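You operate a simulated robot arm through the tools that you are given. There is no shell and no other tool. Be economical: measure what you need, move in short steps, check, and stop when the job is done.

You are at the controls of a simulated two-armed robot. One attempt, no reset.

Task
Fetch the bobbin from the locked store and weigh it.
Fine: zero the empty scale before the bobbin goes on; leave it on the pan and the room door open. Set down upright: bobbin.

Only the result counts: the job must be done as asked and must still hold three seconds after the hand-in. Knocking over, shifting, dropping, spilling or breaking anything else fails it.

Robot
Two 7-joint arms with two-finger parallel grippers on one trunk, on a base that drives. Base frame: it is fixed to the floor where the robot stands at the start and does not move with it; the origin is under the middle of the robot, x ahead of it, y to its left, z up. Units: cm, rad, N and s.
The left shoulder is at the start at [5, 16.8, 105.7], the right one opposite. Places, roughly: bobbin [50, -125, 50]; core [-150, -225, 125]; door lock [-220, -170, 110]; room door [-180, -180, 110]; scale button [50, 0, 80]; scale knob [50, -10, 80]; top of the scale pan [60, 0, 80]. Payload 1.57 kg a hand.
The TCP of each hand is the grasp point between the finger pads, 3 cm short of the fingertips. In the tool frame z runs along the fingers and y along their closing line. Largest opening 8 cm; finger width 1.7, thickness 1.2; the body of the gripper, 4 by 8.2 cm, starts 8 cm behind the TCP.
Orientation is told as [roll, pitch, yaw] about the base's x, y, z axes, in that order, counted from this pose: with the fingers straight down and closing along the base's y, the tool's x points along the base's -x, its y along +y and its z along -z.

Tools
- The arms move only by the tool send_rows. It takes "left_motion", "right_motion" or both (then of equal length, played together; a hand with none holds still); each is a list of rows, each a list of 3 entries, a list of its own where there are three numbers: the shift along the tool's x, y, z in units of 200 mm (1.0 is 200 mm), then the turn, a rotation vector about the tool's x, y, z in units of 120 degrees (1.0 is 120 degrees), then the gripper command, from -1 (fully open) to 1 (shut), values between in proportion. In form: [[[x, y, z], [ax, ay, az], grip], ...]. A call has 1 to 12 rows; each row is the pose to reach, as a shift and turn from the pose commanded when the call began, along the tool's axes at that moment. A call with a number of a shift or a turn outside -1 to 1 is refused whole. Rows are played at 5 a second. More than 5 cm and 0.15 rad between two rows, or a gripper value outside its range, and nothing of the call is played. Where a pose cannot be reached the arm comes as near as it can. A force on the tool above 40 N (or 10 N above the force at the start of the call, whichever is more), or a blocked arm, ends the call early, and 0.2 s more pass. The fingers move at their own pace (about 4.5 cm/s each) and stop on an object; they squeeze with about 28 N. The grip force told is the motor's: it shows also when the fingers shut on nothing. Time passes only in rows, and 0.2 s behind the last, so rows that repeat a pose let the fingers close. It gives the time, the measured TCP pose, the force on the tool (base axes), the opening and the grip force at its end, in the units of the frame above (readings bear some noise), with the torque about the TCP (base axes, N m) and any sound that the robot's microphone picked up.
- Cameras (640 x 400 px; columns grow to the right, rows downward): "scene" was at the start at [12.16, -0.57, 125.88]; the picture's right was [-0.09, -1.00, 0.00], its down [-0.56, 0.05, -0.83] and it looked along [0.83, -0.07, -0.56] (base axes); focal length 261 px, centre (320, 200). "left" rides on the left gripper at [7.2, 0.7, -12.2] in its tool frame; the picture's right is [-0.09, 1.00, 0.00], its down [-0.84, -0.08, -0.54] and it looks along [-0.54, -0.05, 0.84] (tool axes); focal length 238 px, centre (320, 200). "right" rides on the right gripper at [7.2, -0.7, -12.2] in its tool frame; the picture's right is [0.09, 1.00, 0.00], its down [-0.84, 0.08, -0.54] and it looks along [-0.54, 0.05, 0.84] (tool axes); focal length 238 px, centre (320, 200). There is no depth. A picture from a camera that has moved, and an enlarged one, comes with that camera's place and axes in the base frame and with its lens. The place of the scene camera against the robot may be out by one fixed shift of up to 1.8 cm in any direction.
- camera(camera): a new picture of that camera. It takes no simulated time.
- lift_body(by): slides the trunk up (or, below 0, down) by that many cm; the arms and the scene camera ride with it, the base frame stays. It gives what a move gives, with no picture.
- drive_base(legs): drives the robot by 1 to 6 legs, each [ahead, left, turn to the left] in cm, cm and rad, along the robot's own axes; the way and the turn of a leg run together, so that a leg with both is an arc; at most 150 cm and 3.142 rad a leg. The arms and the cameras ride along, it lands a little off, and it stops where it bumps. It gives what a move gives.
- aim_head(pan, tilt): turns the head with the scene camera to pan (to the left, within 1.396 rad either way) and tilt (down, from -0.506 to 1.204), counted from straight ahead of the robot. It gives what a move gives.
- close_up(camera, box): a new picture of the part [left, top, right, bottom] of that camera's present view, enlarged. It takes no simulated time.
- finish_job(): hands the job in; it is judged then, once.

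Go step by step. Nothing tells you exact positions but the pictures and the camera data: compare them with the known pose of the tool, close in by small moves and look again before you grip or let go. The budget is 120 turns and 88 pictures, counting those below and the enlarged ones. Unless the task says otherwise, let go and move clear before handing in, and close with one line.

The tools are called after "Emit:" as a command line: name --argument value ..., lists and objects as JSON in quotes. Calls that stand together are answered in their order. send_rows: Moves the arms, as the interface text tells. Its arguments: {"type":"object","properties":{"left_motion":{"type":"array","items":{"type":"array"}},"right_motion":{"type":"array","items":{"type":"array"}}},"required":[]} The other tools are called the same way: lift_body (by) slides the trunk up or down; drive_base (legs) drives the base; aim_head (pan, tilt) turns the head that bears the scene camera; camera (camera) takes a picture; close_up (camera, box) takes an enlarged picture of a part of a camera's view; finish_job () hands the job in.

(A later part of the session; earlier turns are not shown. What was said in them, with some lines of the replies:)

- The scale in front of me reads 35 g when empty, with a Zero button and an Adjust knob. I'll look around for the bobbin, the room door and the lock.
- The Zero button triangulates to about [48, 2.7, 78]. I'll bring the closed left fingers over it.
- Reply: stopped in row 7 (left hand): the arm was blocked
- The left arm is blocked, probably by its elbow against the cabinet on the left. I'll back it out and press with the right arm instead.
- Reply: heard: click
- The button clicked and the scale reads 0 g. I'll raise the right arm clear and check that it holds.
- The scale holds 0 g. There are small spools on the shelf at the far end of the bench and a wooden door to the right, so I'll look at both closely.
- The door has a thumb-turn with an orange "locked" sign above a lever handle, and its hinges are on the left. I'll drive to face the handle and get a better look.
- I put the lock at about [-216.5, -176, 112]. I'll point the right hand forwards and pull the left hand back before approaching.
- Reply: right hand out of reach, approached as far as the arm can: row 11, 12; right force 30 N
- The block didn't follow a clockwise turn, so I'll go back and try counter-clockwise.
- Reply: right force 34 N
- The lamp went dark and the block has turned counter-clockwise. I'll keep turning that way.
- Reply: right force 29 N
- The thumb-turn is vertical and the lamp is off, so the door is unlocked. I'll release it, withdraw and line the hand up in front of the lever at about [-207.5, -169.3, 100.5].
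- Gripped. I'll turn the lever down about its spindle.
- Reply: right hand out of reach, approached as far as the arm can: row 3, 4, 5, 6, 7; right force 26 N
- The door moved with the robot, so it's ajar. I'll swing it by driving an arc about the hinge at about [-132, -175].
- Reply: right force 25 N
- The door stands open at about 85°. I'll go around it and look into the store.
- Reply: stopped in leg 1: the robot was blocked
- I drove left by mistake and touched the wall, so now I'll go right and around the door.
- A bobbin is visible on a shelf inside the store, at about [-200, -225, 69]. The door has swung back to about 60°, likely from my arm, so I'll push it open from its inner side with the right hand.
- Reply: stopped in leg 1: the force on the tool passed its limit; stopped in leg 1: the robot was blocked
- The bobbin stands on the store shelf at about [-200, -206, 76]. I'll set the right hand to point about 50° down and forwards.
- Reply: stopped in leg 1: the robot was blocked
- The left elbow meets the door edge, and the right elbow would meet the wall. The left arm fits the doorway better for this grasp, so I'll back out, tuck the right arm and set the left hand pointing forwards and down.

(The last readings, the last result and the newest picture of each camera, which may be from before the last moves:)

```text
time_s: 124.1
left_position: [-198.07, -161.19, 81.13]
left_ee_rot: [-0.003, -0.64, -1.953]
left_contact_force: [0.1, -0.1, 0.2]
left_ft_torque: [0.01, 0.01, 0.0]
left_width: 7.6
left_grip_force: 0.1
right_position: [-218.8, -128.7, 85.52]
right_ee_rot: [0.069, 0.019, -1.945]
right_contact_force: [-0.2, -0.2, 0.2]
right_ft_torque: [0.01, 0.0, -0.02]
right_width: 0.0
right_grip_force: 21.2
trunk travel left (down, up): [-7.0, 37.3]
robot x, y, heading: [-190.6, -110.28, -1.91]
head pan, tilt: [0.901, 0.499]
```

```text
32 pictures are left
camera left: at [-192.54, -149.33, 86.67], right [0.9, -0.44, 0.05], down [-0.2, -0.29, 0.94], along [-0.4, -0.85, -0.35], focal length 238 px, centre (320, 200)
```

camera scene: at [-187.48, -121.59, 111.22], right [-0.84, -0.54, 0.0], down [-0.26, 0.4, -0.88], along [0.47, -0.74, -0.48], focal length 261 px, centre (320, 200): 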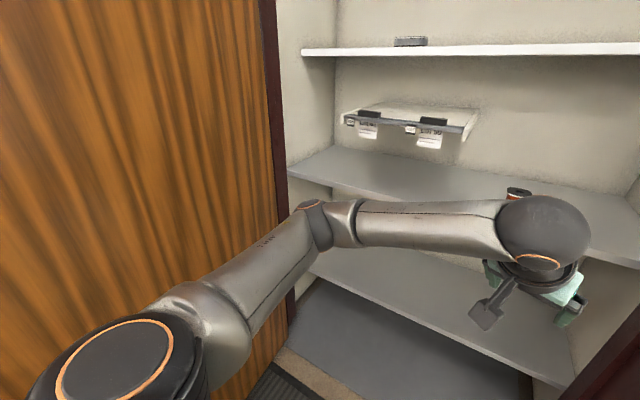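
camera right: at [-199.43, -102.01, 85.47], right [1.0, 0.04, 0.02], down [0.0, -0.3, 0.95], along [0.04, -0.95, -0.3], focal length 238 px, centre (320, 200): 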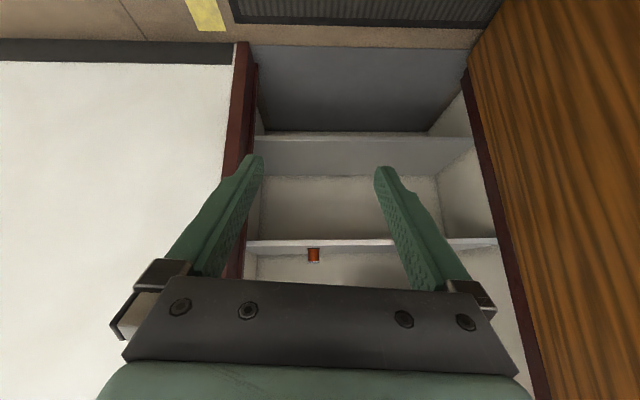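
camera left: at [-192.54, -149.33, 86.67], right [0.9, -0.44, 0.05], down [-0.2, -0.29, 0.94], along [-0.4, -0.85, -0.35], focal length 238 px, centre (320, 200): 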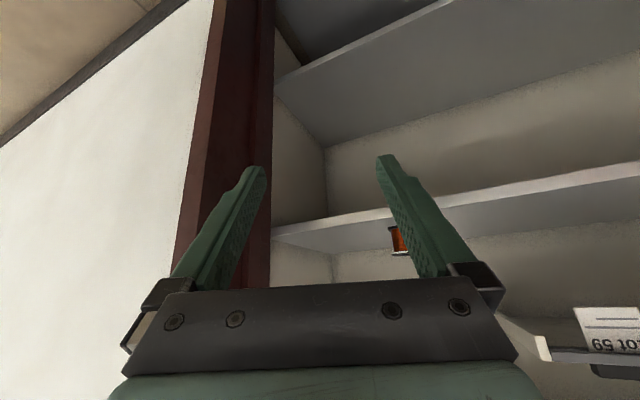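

Emit:
drive_base --legs '[[31.5, 9.1, 0]]'

Emit:
camera --camera "left"

Emit:
aim_head --pan 0.3 --tilt 0.65

Emit:
camera --camera "scene"

```text
time_s: 126.3
left_position: [-200.1, -194.12, 81.21]
left_ee_rot: [-0.002, -0.639, -1.956]
left_contact_force: [-0.2, -0.3, 0.2]
left_ft_torque: [0.02, 0.04, 0.0]
left_width: 7.58
left_grip_force: 0.0
right_position: [-220.72, -161.47, 85.53]
right_ee_rot: [0.07, 0.019, -1.949]
right_contact_force: [-0.7, -0.2, 0.1]
right_ft_torque: [0.02, -0.03, -0.02]
right_width: 0.0
right_grip_force: 20.9
trunk travel left (down, up): [-7.0, 37.3]
robot x, y, heading: [-192.19, -143.3, -1.914]
head pan, tilt: [0.901, 0.499]
```

```text
31 pictures are left
camera left: at [-194.53, -182.26, 86.68], right [0.89, -0.45, 0.05], down [-0.2, -0.29, 0.94], along [-0.4, -0.85, -0.35], focal length 238 px, centre (320, 200)
```

left: 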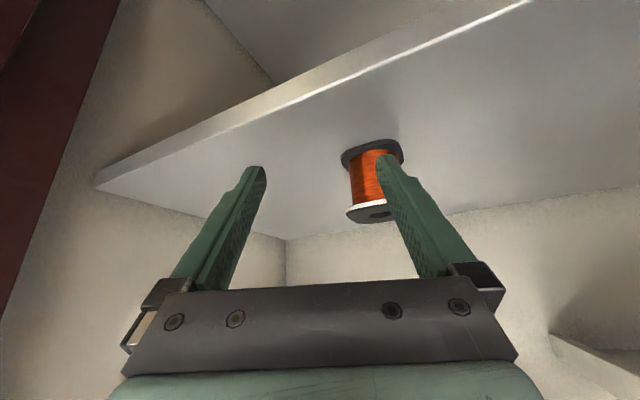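

```text
time_s: 127.3
left_position: [-200.19, -194.07, 81.23]
left_ee_rot: [-0.004, -0.64, -1.956]
left_contact_force: [-0.5, -1.0, 0.4]
left_ft_torque: [-0.01, -0.02, 0.01]
left_width: 7.6
left_grip_force: 0.0
right_position: [-220.72, -161.48, 85.38]
right_ee_rot: [0.071, 0.02, -1.949]
right_contact_force: [-0.1, 0.3, 0.1]
right_ft_torque: [-0.02, -0.01, 0.03]
right_width: 0.02
right_grip_force: 21.3
trunk travel left (down, up): [-7.0, 37.3]
robot x, y, heading: [-191.98, -143.21, -1.908]
head pan, tilt: [0.3, 0.649]
```

```text
30 pictures are left
camera scene: at [-194.52, -155.52, 109.88], right [-1.0, 0.04, 0.0], down [0.02, 0.6, -0.8], along [-0.03, -0.8, -0.6], focal length 261 px, centre (320, 200)
```

scene: 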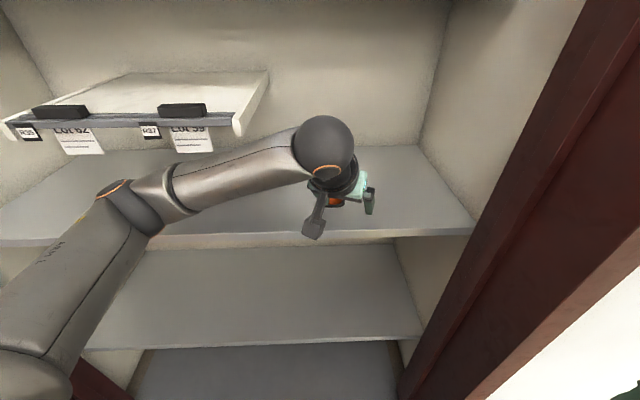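

Emit:
send_rows --left_motion '[[[0, 0.01, 0], [-0.027, 0, -0.036], -1], [[0, 0.02, 0], [-0.055, 0, -0.072], -1], [[0, 0.03, 0], [-0.082, 0, -0.109], -1], [[0, 0.04, 0], [-0.109, 0, -0.145], -1], [[0, 0.04, 0], [-0.109, 0, -0.145], -1]]'

Emit:
camera --camera "left"

```text
time_s: 128.5
left_position: [-199.35, -194.34, 81.28]
left_ee_rot: [-0.003, -0.639, -1.576]
left_contact_force: [-0.1, 0.3, -0.2]
left_ft_torque: [0.0, 0.01, 0.02]
left_width: 8.0
left_grip_force: 0.1
right_position: [-220.73, -161.47, 85.45]
right_ee_rot: [0.069, 0.019, -1.95]
right_contact_force: [-0.4, -1.0, 0.2]
right_ft_torque: [-0.02, -0.03, -0.03]
right_width: 0.0
right_grip_force: 21.5
trunk travel left (down, up): [-7.0, 37.3]
robot x, y, heading: [-192.38, -143.27, -1.911]
head pan, tilt: [0.3, 0.649]
```

```text
29 pictures are left
camera left: at [-198.6, -181.39, 86.72], right [1.0, -0.08, 0.05], down [-0.08, -0.35, 0.93], along [-0.06, -0.93, -0.35], focal length 238 px, centre (320, 200)
```

left: 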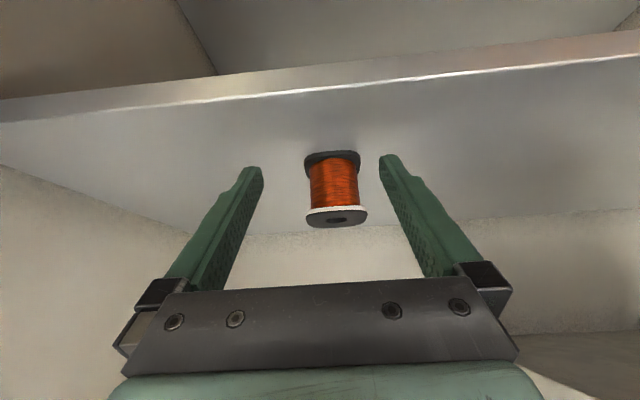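

Emit:
send_rows --left_motion '[[[-0.05, 0.0425, 0.08], [0, 0, 0], -1], [[-0.12, 0.0425, 0.19], [0, 0, 0], -1], [[-0.19, 0.0425, 0.3], [0, 0, 0], -1], [[-0.263, 0.0425, 0.416], [0, 0, 0], -1], [[-0.263, 0.0425, 0.416], [0, 0, 0], -1]]'

Emit:
camera --camera "left"

```text
time_s: 129.7
left_position: [-198.65, -203.4, 77.94]
left_ee_rot: [-0.003, -0.645, -1.577]
left_contact_force: [-0.5, 6.5, 9.7]
left_ft_torque: [0.09, -0.34, 0.21]
left_width: 7.97
left_grip_force: 0.1
right_position: [-220.66, -161.51, 85.55]
right_ee_rot: [0.069, 0.016, -1.949]
right_contact_force: [0.6, 0.5, -0.7]
right_ft_torque: [0.02, -0.02, 0.03]
right_width: 0.02
right_grip_force: 20.9
trunk travel left (down, up): [-7.0, 37.3]
robot x, y, heading: [-192.17, -143.45, -1.913]
head pan, tilt: [0.3, 0.649]
```

```text
28 pictures are left
camera left: at [-197.85, -190.34, 83.34], right [1.0, -0.08, 0.05], down [-0.08, -0.34, 0.94], along [-0.06, -0.94, -0.35], focal length 238 px, centre (320, 200)
```

left: 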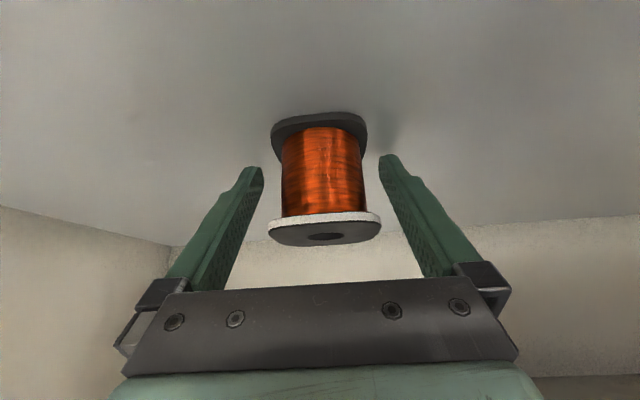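

The fingertips touch the shelf lightly with the bobbin between them. I'll rise a little and close.

Emit:
send_rows --left_motion '[[[-0.024, 0, -0.032], [0, 0, 0], -1], [[-0.024, 0, -0.032], [0, 0, 0], -0.5], [[-0.024, 0, -0.032], [0, 0, 0], 0], [[-0.024, 0, -0.032], [0, 0, 0], 0.5], [[-0.024, 0, -0.032], [0, 0, 0], 0.9], [[-0.024, 0, -0.032], [0, 0, 0], 0.9], [[-0.024, 0, -0.032], [0, 0, 0], 0.9]]'

Emit:
camera --camera "left"

```text
time_s: 131.3
left_position: [-198.57, -203.54, 78.53]
left_ee_rot: [-0.002, -0.638, -1.578]
left_contact_force: [0.1, 0.3, 0.3]
left_ft_torque: [-0.06, 0.0, 0.02]
left_width: 5.54
left_grip_force: 28.2
right_position: [-220.73, -161.52, 85.44]
right_ee_rot: [0.07, 0.019, -1.95]
right_contact_force: [0.7, 0.5, 0.6]
right_ft_torque: [0.0, 0.01, -0.01]
right_width: 0.02
right_grip_force: 21.0
trunk travel left (down, up): [-7.0, 37.3]
robot x, y, heading: [-192.03, -142.95, -1.907]
head pan, tilt: [0.3, 0.649]
```

```text
27 pictures are left
camera left: at [-197.83, -190.45, 83.99], right [1.0, -0.08, 0.05], down [-0.08, -0.35, 0.93], along [-0.06, -0.93, -0.35], focal length 238 px, centre (320, 200)
```

left: 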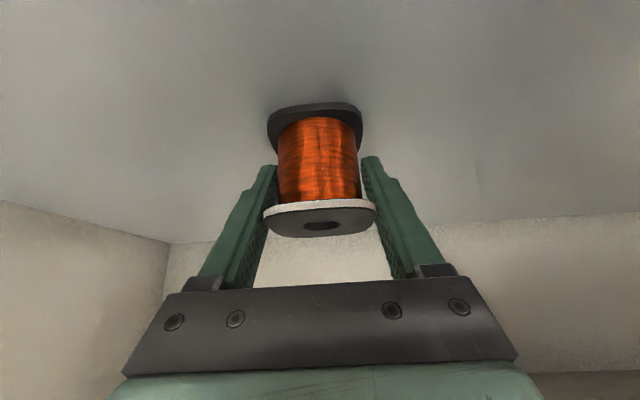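

Emit:
lift_body --by 6

Emit:
camera --camera "left"

```text
time_s: 132.3
left_position: [-198.69, -203.44, 84.57]
left_ee_rot: [-0.003, -0.64, -1.577]
left_contact_force: [-0.3, 0.0, -2.4]
left_ft_torque: [-0.03, 0.01, 0.0]
left_width: 5.57
left_grip_force: 27.7
right_position: [-220.72, -161.55, 91.46]
right_ee_rot: [0.067, 0.02, -1.951]
right_contact_force: [0.0, -0.6, 0.0]
right_ft_torque: [0.02, 0.01, 0.02]
right_width: 0.02
right_grip_force: 21.8
trunk travel left (down, up): [-13.0, 31.3]
robot x, y, heading: [-192.39, -143.72, -1.913]
head pan, tilt: [0.3, 0.649]
```

```text
26 pictures are left
camera left: at [-197.83, -190.47, 89.98], right [1.0, -0.08, 0.05], down [-0.08, -0.35, 0.93], along [-0.06, -0.93, -0.35], focal length 238 px, centre (320, 200)
```

left: 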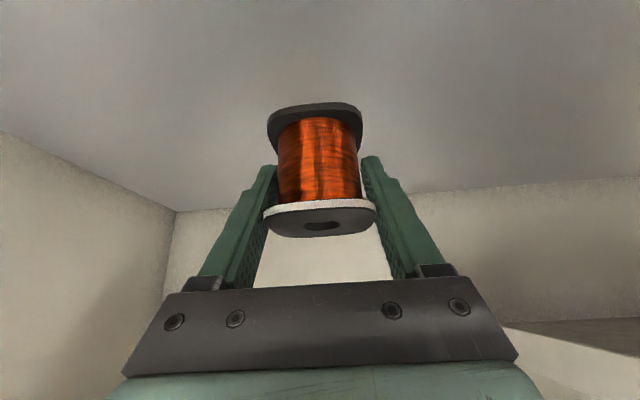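

I have the bobbin, and it weighs about 0.24 kg on the wrist. I'll back out along the same path and turn towards the bench, keeping clear of the door.

Emit:
drive_base --legs '[[-31.5, -10, 0], [-71, -25, 0], [-25, -9, 0]]'

Emit:
send_rows --left_motion '[[[0, 0, 0], [0.024, 0, 0.032], 0.9], [[0, 0, 0], [0.048, 0, 0.064], 0.9], [[0, 0, 0], [0.072, 0, 0.096], 0.9], [[0, 0, 0], [0.096, 0, 0.128], 0.9], [[0, 0, 0], [0.096, 0, 0.128], 0.9]]'

Emit:
aim_head --pan 0 --tilt 0.55

Emit:
camera --camera "scene"

```text
time_s: 139.6
left_position: [-196.66, -69.85, 84.46]
left_ee_rot: [-0.002, -0.641, -1.567]
left_contact_force: [0.5, 0.4, -2.6]
left_ft_torque: [-0.03, -0.02, 0.04]
left_width: 5.53
left_grip_force: 28.0
right_position: [-219.13, -28.19, 91.52]
right_ee_rot: [0.069, 0.019, -1.94]
right_contact_force: [-0.4, 0.0, -0.1]
right_ft_torque: [0.0, -0.02, -0.02]
right_width: 0.02
right_grip_force: 21.0
trunk travel left (down, up): [-13.0, 31.3]
robot x, y, heading: [-190.93, -9.49, -1.897]
head pan, tilt: [0.3, 0.649]
```

```text
time_s: 140.8
left_position: [-196.59, -69.98, 84.54]
left_ee_rot: [-0.004, -0.64, -1.905]
left_contact_force: [0.5, -0.9, -2.1]
left_ft_torque: [-0.06, 0.01, 0.02]
left_width: 5.56
left_grip_force: 28.1
right_position: [-219.24, -28.18, 91.46]
right_ee_rot: [0.068, 0.018, -1.939]
right_contact_force: [-0.3, 0.5, 0.6]
right_ft_torque: [-0.01, 0.05, 0.01]
right_width: 0.0
right_grip_force: 21.3
trunk travel left (down, up): [-13.0, 31.3]
robot x, y, heading: [-190.92, -9.66, -1.893]
head pan, tilt: [0.3, 0.649]
```

```text
time_s: 141.6
left_position: [-196.6, -69.86, 84.5]
left_ee_rot: [-0.003, -0.641, -1.902]
left_contact_force: [0.7, -0.1, -2.3]
left_ft_torque: [-0.03, 0.01, -0.01]
left_width: 5.53
left_grip_force: 28.7
right_position: [-219.15, -28.06, 91.45]
right_ee_rot: [0.068, 0.019, -1.939]
right_contact_force: [-0.3, 0.1, 0.6]
right_ft_torque: [-0.03, -0.01, -0.03]
right_width: 0.0
right_grip_force: 21.4
trunk travel left (down, up): [-13.0, 31.3]
robot x, y, heading: [-190.94, -9.48, -1.895]
head pan, tilt: [0.0, 0.55]
```

```text
25 pictures are left
camera scene: at [-195.72, -21.77, 116.76], right [-0.95, 0.32, 0.0], down [0.17, 0.5, -0.85], along [-0.27, -0.81, -0.52], focal length 261 px, centre (320, 200)
```

scene: 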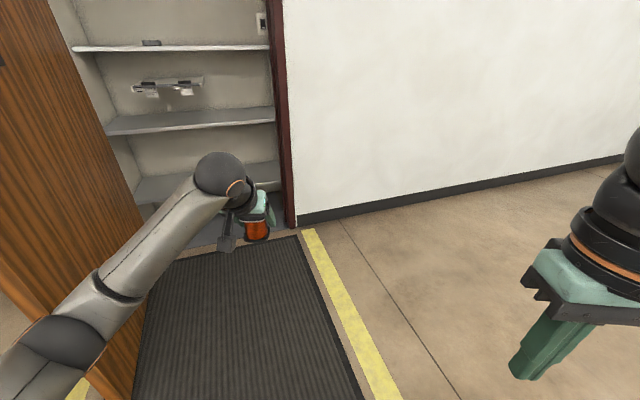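

Emit:
drive_base --legs '[[0, 0, 1.895], [110, 0, 0]]'

Emit:
lift_body --by 15

Emit:
camera --camera "scene"

```text
time_s: 151.9
left_position: [-22.66, 8.25, 84.5]
left_ee_rot: [-0.005, -0.642, 0.018]
left_contact_force: [-0.4, 0.7, -3.0]
left_ft_torque: [0.0, -0.02, -0.02]
left_width: 5.53
left_grip_force: 28.4
right_position: [-54.28, -27.25, 91.41]
right_ee_rot: [0.068, 0.018, -0.016]
right_contact_force: [0.4, 0.1, -0.1]
right_ft_torque: [0.01, -0.05, -0.01]
right_width: 0.01
right_grip_force: 21.7
trunk travel left (down, up): [-13.0, 31.3]
robot x, y, heading: [-81.22, -7.23, 0.023]
head pan, tilt: [0.0, 0.55]
```

```text
time_s: 153.6
left_position: [-22.86, 8.31, 99.52]
left_ee_rot: [-0.003, -0.639, 0.019]
left_contact_force: [-0.1, -0.5, -1.9]
left_ft_torque: [0.0, -0.01, 0.03]
left_width: 5.51
left_grip_force: 27.6
right_position: [-54.32, -27.22, 106.52]
right_ee_rot: [0.067, 0.018, -0.018]
right_contact_force: [0.4, 0.8, 0.0]
right_ft_torque: [-0.01, -0.02, 0.0]
right_width: 0.0
right_grip_force: 21.2
trunk travel left (down, up): [-28.0, 16.3]
robot x, y, heading: [-81.21, -6.86, 0.023]
head pan, tilt: [0.0, 0.55]
```

```text
24 pictures are left
camera scene: at [-69.0, -6.44, 131.75], right [0.02, -1.0, 0.0], down [-0.52, -0.01, -0.85], along [0.85, 0.02, -0.52], focal length 261 px, centre (320, 200)
```

scene: 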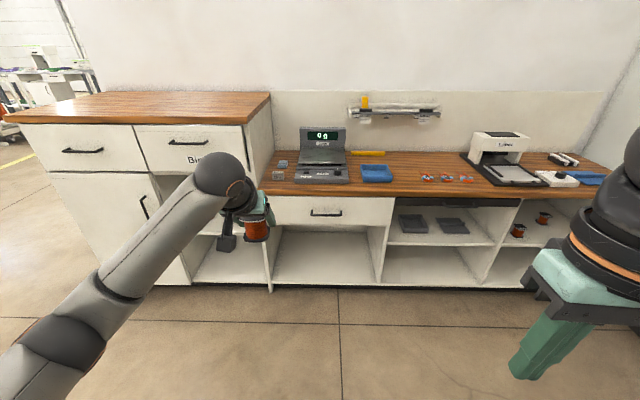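

Emit:
drive_base --legs '[[0, -13, -0.023], [62, 0, 0]]'

Emit:
camera --camera "left"

Emit:
camera --camera "scene"

```text
time_s: 157.9
left_position: [39.23, -6.75, 99.61]
left_ee_rot: [-0.003, -0.639, -0.015]
left_contact_force: [-0.1, -0.2, -2.0]
left_ft_torque: [-0.01, -0.01, 0.01]
left_width: 5.54
left_grip_force: 28.5
right_position: [6.59, -41.32, 106.47]
right_ee_rot: [0.068, 0.021, -0.05]
right_contact_force: [-0.4, 0.3, 0.5]
right_ft_torque: [-0.05, 0.03, -0.01]
right_width: 0.0
right_grip_force: 21.3
trunk travel left (down, up): [-28.0, 16.3]
robot x, y, heading: [-20.24, -20.27, -0.005]
head pan, tilt: [0.0, 0.55]
```

```text
23 pictures are left
camera left: at [26.08, -5.96, 104.99], right [0.09, 0.99, 0.05], down [0.35, -0.08, 0.93], along [0.93, -0.06, -0.35], focal length 238 px, centre (320, 200)
```

left: 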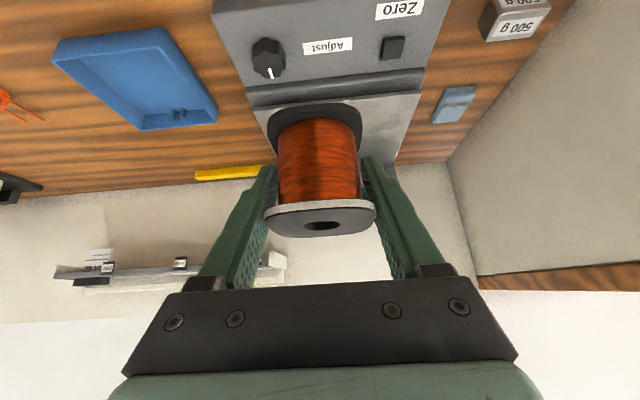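

```text
22 pictures are left
camera scene: at [-7.52, -20.09, 131.75], right [-0.01, -1.0, 0.0], down [-0.52, 0.01, -0.85], along [0.85, -0.01, -0.52], focal length 261 px, centre (320, 200)
```

scene: 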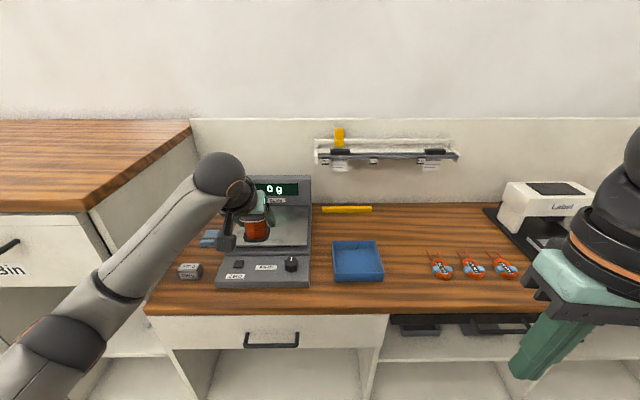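

Emit:
drive_base --legs '[[21, 1.5, 0]]'

Emit:
camera --camera "left"

Emit:
camera --camera "scene"

```text
time_s: 159.6
left_position: [60.14, -5.64, 99.46]
left_ee_rot: [-0.004, -0.638, -0.014]
left_contact_force: [0.2, 0.7, -2.5]
left_ft_torque: [-0.04, -0.01, 0.03]
left_width: 5.56
left_grip_force: 27.8
right_position: [27.46, -40.12, 106.54]
right_ee_rot: [0.067, 0.02, -0.051]
right_contact_force: [0.4, 0.2, 0.5]
right_ft_torque: [-0.01, 0.01, 0.02]
right_width: 0.0
right_grip_force: 21.9
trunk travel left (down, up): [-28.0, 16.3]
robot x, y, heading: [0.96, -19.29, -0.01]
head pan, tilt: [0.0, 0.55]
```

```text
21 pictures are left
camera left: at [47.09, -4.73, 104.97], right [0.09, 0.99, 0.05], down [0.35, -0.08, 0.93], along [0.93, -0.07, -0.35], focal length 238 px, centre (320, 200)
```

left: 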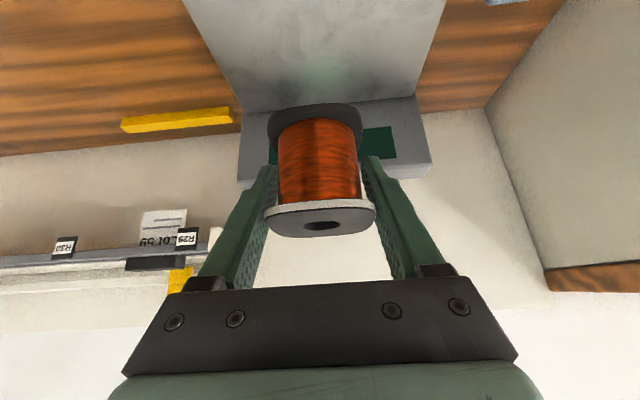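

```text
20 pictures are left
camera scene: at [13.48, -18.82, 131.75], right [-0.01, -1.0, 0.0], down [-0.52, 0.01, -0.85], along [0.85, -0.01, -0.52], focal length 261 px, centre (320, 200)
```

scene: 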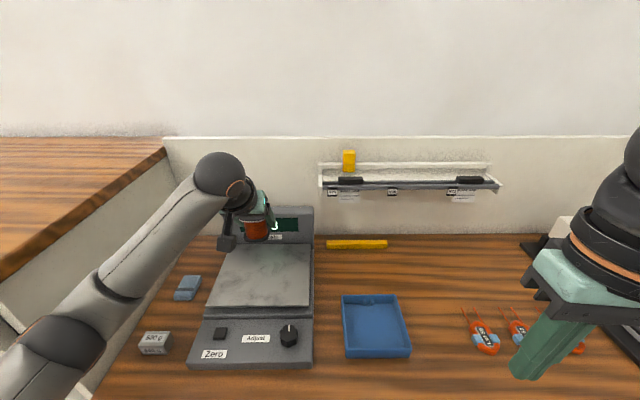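

Emit:
lift_body --by -13

Emit:
close_up --camera "scene" --box '[170, 130, 350, 380]'

Emit:
camera --camera "left"

```text
time_s: 161.2
left_position: [60.08, -5.66, 86.49]
left_ee_rot: [-0.004, -0.643, -0.014]
left_contact_force: [-0.3, -0.6, -2.0]
left_ft_torque: [0.02, 0.0, 0.01]
left_width: 5.54
left_grip_force: 28.2
right_position: [27.57, -40.12, 93.4]
right_ee_rot: [0.068, 0.019, -0.053]
right_contact_force: [0.1, 0.1, -0.2]
right_ft_torque: [0.0, -0.03, -0.01]
right_width: 0.01
right_grip_force: 21.7
trunk travel left (down, up): [-15.0, 29.3]
robot x, y, heading: [0.91, -18.69, -0.01]
head pan, tilt: [0.0, 0.55]
```

```text
1.60 times, centred on (260, 255) of scene
camera zoom: at [13.42, -18.82, 118.76], right [-0.01, -1.0, 0.0], down [-0.52, 0.01, -0.85], along [0.85, -0.01, -0.52], focal length 417 px, centre (416, 112)
```

zoom: 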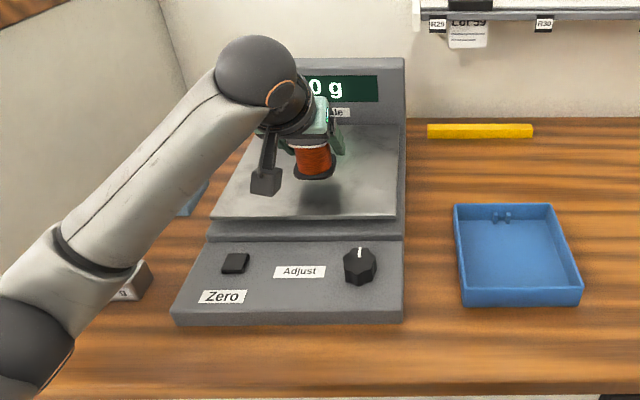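

```text
18 pictures are left
camera left: at [47.04, -4.73, 92.01], right [0.09, 0.99, 0.05], down [0.35, -0.08, 0.93], along [0.93, -0.07, -0.35], focal length 238 px, centre (320, 200)
```

left: 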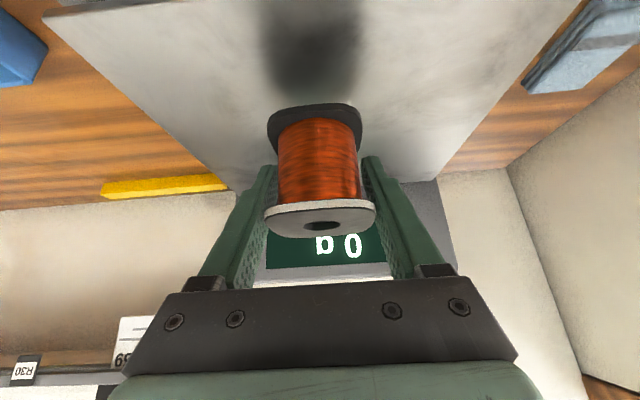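

Emit:
send_rows --left_motion '[[[0.015, 0, 0.02], [0, 0, 0], 0.9], [[0.03, 0, 0.04], [0, 0, 0], 0.9], [[0.045, 0, 0.06], [0, 0, 0], 0.9], [[0.06, 0, 0.08], [0, 0, 0], 0.9], [[0.066, 0, 0.088], [0, 0, 0], 0.9], [[0.072, 0, 0.096], [0, 0, 0], 0.9]]'

Emit:
close_up --camera "scene" --box '[240, 140, 360, 260]'

```text
time_s: 162.6
left_position: [60.07, -5.47, 84.14]
left_ee_rot: [-0.004, -0.64, -0.013]
left_contact_force: [-0.5, -0.4, -3.1]
left_ft_torque: [0.02, 0.0, 0.01]
left_width: 5.53
left_grip_force: 28.5
right_position: [27.56, -40.08, 93.45]
right_ee_rot: [0.07, 0.018, -0.05]
right_contact_force: [-0.3, 0.2, 0.4]
right_ft_torque: [-0.01, -0.05, -0.02]
right_width: 0.0
right_grip_force: 21.1
trunk travel left (down, up): [-15.0, 29.3]
robot x, y, heading: [0.95, -18.89, -0.013]
head pan, tilt: [0.0, 0.55]
```

```text
3.33 times, centred on (300, 200) of scene
camera zoom: at [13.43, -18.82, 118.76], right [-0.01, -1.0, 0.0], down [-0.52, 0.01, -0.85], along [0.85, -0.01, -0.52], focal length 868 px, centre (387, 200)
```

zoom: 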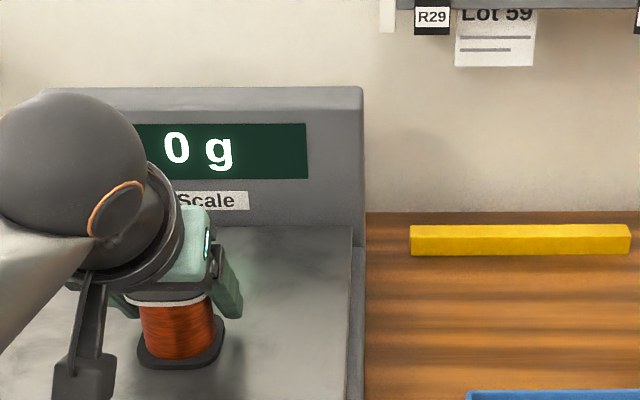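

Emit:
send_rows --left_motion '[[[0.006, 0, 0.008], [0, 0, 0], 0.9], [[0.012, 0, 0.016], [0, 0, 0], 0.9], [[0.018, 0, 0.024], [0, 0, 0], 0.9], [[0.022, 0, 0.03], [0, 0, 0], 0.9]]'

Emit:
close_up --camera "scene" --box '[240, 140, 360, 260]'

```text
time_s: 163.6
left_position: [60.13, -5.51, 83.51]
left_ee_rot: [-0.004, -0.64, -0.015]
left_contact_force: [0.8, -1.0, 4.5]
left_ft_torque: [0.17, 0.13, -0.03]
left_width: 5.55
left_grip_force: 27.9
right_position: [27.53, -40.11, 93.48]
right_ee_rot: [0.07, 0.017, -0.051]
right_contact_force: [0.2, -0.6, 0.1]
right_ft_torque: [0.01, -0.01, 0.0]
right_width: 0.0
right_grip_force: 21.8
trunk travel left (down, up): [-15.0, 29.3]
robot x, y, heading: [1.09, -18.94, -0.014]
head pan, tilt: [0.0, 0.55]
```

```text
3.33 times, centred on (300, 200) of scene
camera zoom: at [13.36, -18.85, 118.78], right [-0.01, -1.0, 0.0], down [-0.52, 0.01, -0.85], along [0.85, -0.01, -0.52], focal length 868 px, centre (387, 200)
```

zoom: 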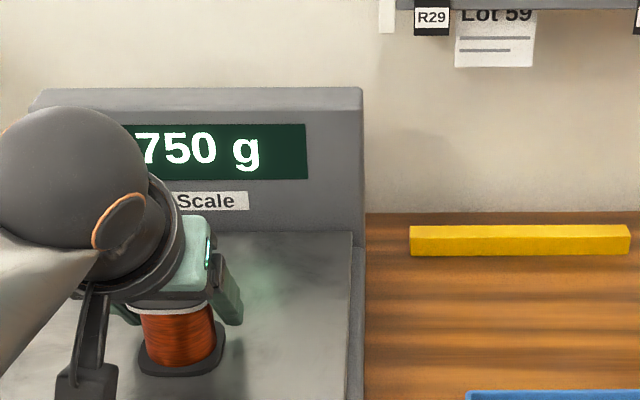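

Contact made. I'll open the fingers and withdraw along the tool axis.

Emit:
send_rows --left_motion '[[[0, 0, 0], [0, 0, 0], 0.2], [[0, 0, 0], [0, 0, 0], -0.4], [[0, 0, 0], [0, 0, 0], -1], [[0, 0, 0], [0, 0, 0], -1], [[0, 0, -0.05], [0, 0, 0], -1], [[0, 0, -0.15], [0, 0, 0], -1], [[0, 0, -0.35], [0, 0, 0], -1], [[0, 0, -0.55], [0, 0, 0], -1], [[0, 0, -0.75], [0, 0, 0], -1]]'

Emit:
camera --camera "left"

Emit:
close_up --camera "scene" --box '[180, 140, 360, 260]'

```text
time_s: 165.6
left_position: [50.92, -5.34, 95.4]
left_ee_rot: [-0.004, -0.639, -0.015]
left_contact_force: [0.2, 0.7, -0.9]
left_ft_torque: [0.0, 0.01, -0.02]
left_width: 8.0
left_grip_force: 0.0
right_position: [27.47, -40.15, 93.6]
right_ee_rot: [0.068, 0.017, -0.05]
right_contact_force: [0.3, 0.6, 0.1]
right_ft_torque: [0.01, -0.01, 0.0]
right_width: 0.0
right_grip_force: 21.3
trunk travel left (down, up): [-15.0, 29.3]
robot x, y, heading: [1.65, -19.07, -0.01]
head pan, tilt: [0.0, 0.55]
```

```text
15 pictures are left
camera left: at [37.98, -4.61, 101.04], right [0.09, 0.99, 0.05], down [0.35, -0.08, 0.93], along [0.93, -0.06, -0.35], focal length 238 px, centre (320, 200)
```

left: 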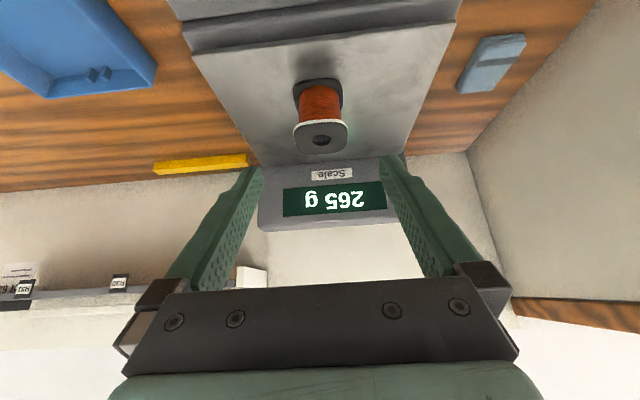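

```text
3.33 times, centred on (270, 200) of scene
camera zoom: at [13.39, -18.82, 118.76], right [-0.01, -1.0, 0.0], down [-0.52, 0.01, -0.85], along [0.85, -0.01, -0.52], focal length 868 px, centre (487, 200)
```

zoom: 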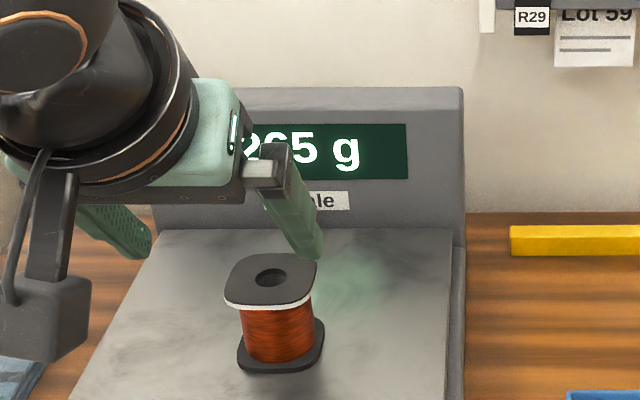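

The bobbin stands upright on the pan and the scale reads 265 g. I'll move clear and check the door and the scale one last time.

Emit:
lift_body --by 8

Emit:
drive_base --legs '[[-50, 0, 0]]'

Emit:
camera --camera "scene"

Emit:
aim_head --pan -1.39 --tilt 0.4

Emit:
drive_base --legs '[[0, 0, -0.7]]'

Emit:
camera --camera "scene"

```text
time_s: 166.7
left_position: [51.13, -5.49, 103.56]
left_ee_rot: [-0.004, -0.64, -0.015]
left_contact_force: [0.1, -0.1, -0.2]
left_ft_torque: [-0.02, -0.02, 0.0]
left_width: 7.98
left_grip_force: 0.1
right_position: [27.52, -40.08, 101.55]
right_ee_rot: [0.069, 0.019, -0.05]
right_contact_force: [-0.8, -0.1, -1.1]
right_ft_torque: [0.02, -0.02, -0.04]
right_width: 0.02
right_grip_force: 21.6
trunk travel left (down, up): [-23.0, 21.3]
robot x, y, heading: [0.84, -18.78, -0.015]
head pan, tilt: [0.0, 0.55]
```

```text
time_s: 169.7
left_position: [0.18, -4.81, 103.53]
left_ee_rot: [-0.002, -0.641, -0.01]
left_contact_force: [0.0, 0.6, -0.8]
left_ft_torque: [0.0, -0.03, 0.03]
left_width: 8.02
left_grip_force: 0.0
right_position: [-23.22, -39.57, 101.54]
right_ee_rot: [0.069, 0.016, -0.048]
right_contact_force: [-0.1, -0.2, 0.5]
right_ft_torque: [0.0, -0.02, 0.0]
right_width: 0.01
right_grip_force: 21.1
trunk travel left (down, up): [-23.0, 21.3]
robot x, y, heading: [-49.61, -18.48, -0.004]
head pan, tilt: [0.0, 0.55]
```

```text
13 pictures are left
camera scene: at [-37.4, -18.34, 126.77], right [-0.01, -1.0, 0.0], down [-0.52, 0.0, -0.85], along [0.85, 0.0, -0.52], focal length 261 px, centre (320, 200)
```

scene: 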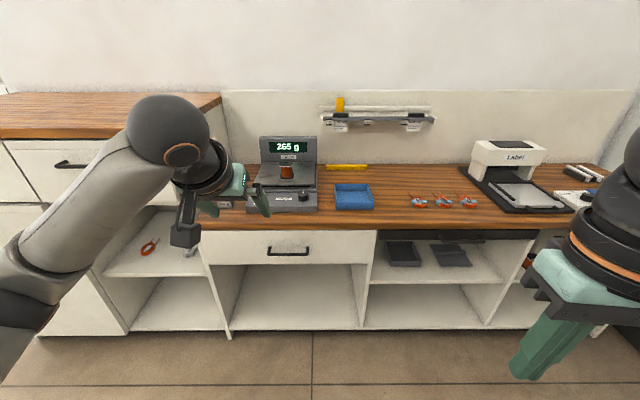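

```text
time_s: 171.2
left_position: [0.23, -4.87, 103.57]
left_ee_rot: [-0.003, -0.639, -0.01]
left_contact_force: [0.9, 0.4, 0.2]
left_ft_torque: [-0.05, -0.03, 0.0]
left_width: 7.99
left_grip_force: 0.1
right_position: [-23.24, -39.51, 101.4]
right_ee_rot: [0.067, 0.02, -0.046]
right_contact_force: [-0.3, 0.8, 0.4]
right_ft_torque: [0.0, -0.02, 0.0]
right_width: 0.0
right_grip_force: 21.2
trunk travel left (down, up): [-23.0, 21.3]
robot x, y, heading: [-49.96, -18.24, -0.01]
head pan, tilt: [-1.389, 0.4]
```

```text
time_s: 173.5
left_position: [-2.46, -39.6, 103.6]
left_ee_rot: [-0.003, -0.642, -0.696]
left_contact_force: [0.2, 0.2, -0.4]
left_ft_torque: [0.03, 0.02, -0.03]
left_width: 8.02
left_grip_force: 0.1
right_position: [-42.5, -51.53, 101.53]
right_ee_rot: [0.07, 0.018, -0.731]
right_contact_force: [0.6, 0.1, 0.8]
right_ft_torque: [0.01, -0.02, 0.02]
right_width: 0.01
right_grip_force: 22.1
trunk travel left (down, up): [-23.0, 21.3]
robot x, y, heading: [-49.81, -18.26, -0.692]
head pan, tilt: [-1.389, 0.4]
```

```text
12 pictures are left
camera scene: at [-51.81, -28.91, 128.13], right [-0.87, 0.49, 0.0], down [0.19, 0.34, -0.92], along [-0.45, -0.8, -0.39], focal length 261 px, centre (320, 200)
```

scene: 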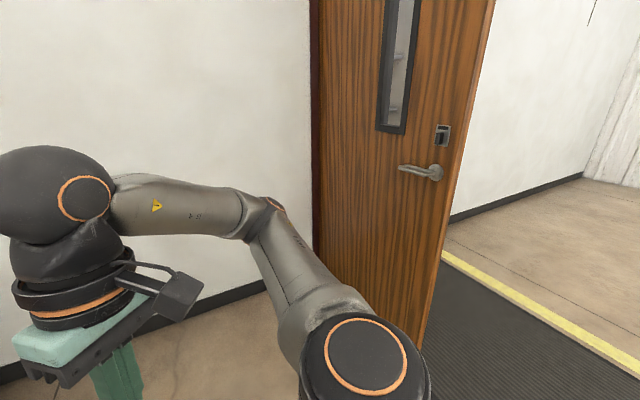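

Emit:
send_rows --left_motion '[[[0, 0, 0], [0, 0, 0], -1], [[0, 0, 0], [0, 0, 0], -1], [[0, 0, 0], [0, 0, 0], -1], [[0, 0, 0], [0, 0, 0], -1], [[0, 0, 0], [0, 0, 0], -1], [[0, 0, 0], [0, 0, 0], -1], [[0, 0, 0], [0, 0, 0], -1], [[0, 0, 0], [0, 0, 0], -1], [[0, 0, 0], [0, 0, 0], -1], [[0, 0, 0], [0, 0, 0], -1], [[0, 0, 0], [0, 0, 0], -1], [[0, 0, 0], [0, 0, 0], -1]]'

Emit:
camera --camera "scene"

```text
time_s: 176.1
left_position: [-2.39, -39.58, 103.55]
left_ee_rot: [-0.003, -0.639, -0.696]
left_contact_force: [0.1, 0.1, -0.2]
left_ft_torque: [0.01, -0.01, 0.01]
left_width: 7.98
left_grip_force: 0.0
right_position: [-42.6, -51.52, 101.54]
right_ee_rot: [0.068, 0.018, -0.733]
right_contact_force: [-0.2, -0.4, 0.5]
right_ft_torque: [-0.01, -0.02, 0.03]
right_width: 0.0
right_grip_force: 21.1
trunk travel left (down, up): [-23.0, 21.3]
robot x, y, heading: [-49.35, -18.39, -0.693]
head pan, tilt: [-1.389, 0.4]
```

```text
11 pictures are left
camera scene: at [-51.81, -28.91, 128.13], right [-0.87, 0.49, 0.0], down [0.19, 0.34, -0.92], along [-0.45, -0.8, -0.39], focal length 261 px, centre (320, 200)
```

scene: 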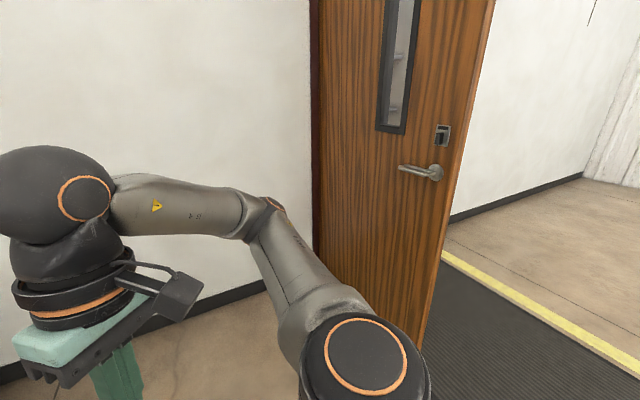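

The door is standing still at about 80° open, the bobbin is upright on the pan, and the scale reads 265 g. I'm handing in.

Emit:
finish_job

```text
The job is handed in.
```

The bobbin from the locked store is upright on the scale, which I zeroed while it was empty and which now reads 265 g; the store door is still open.
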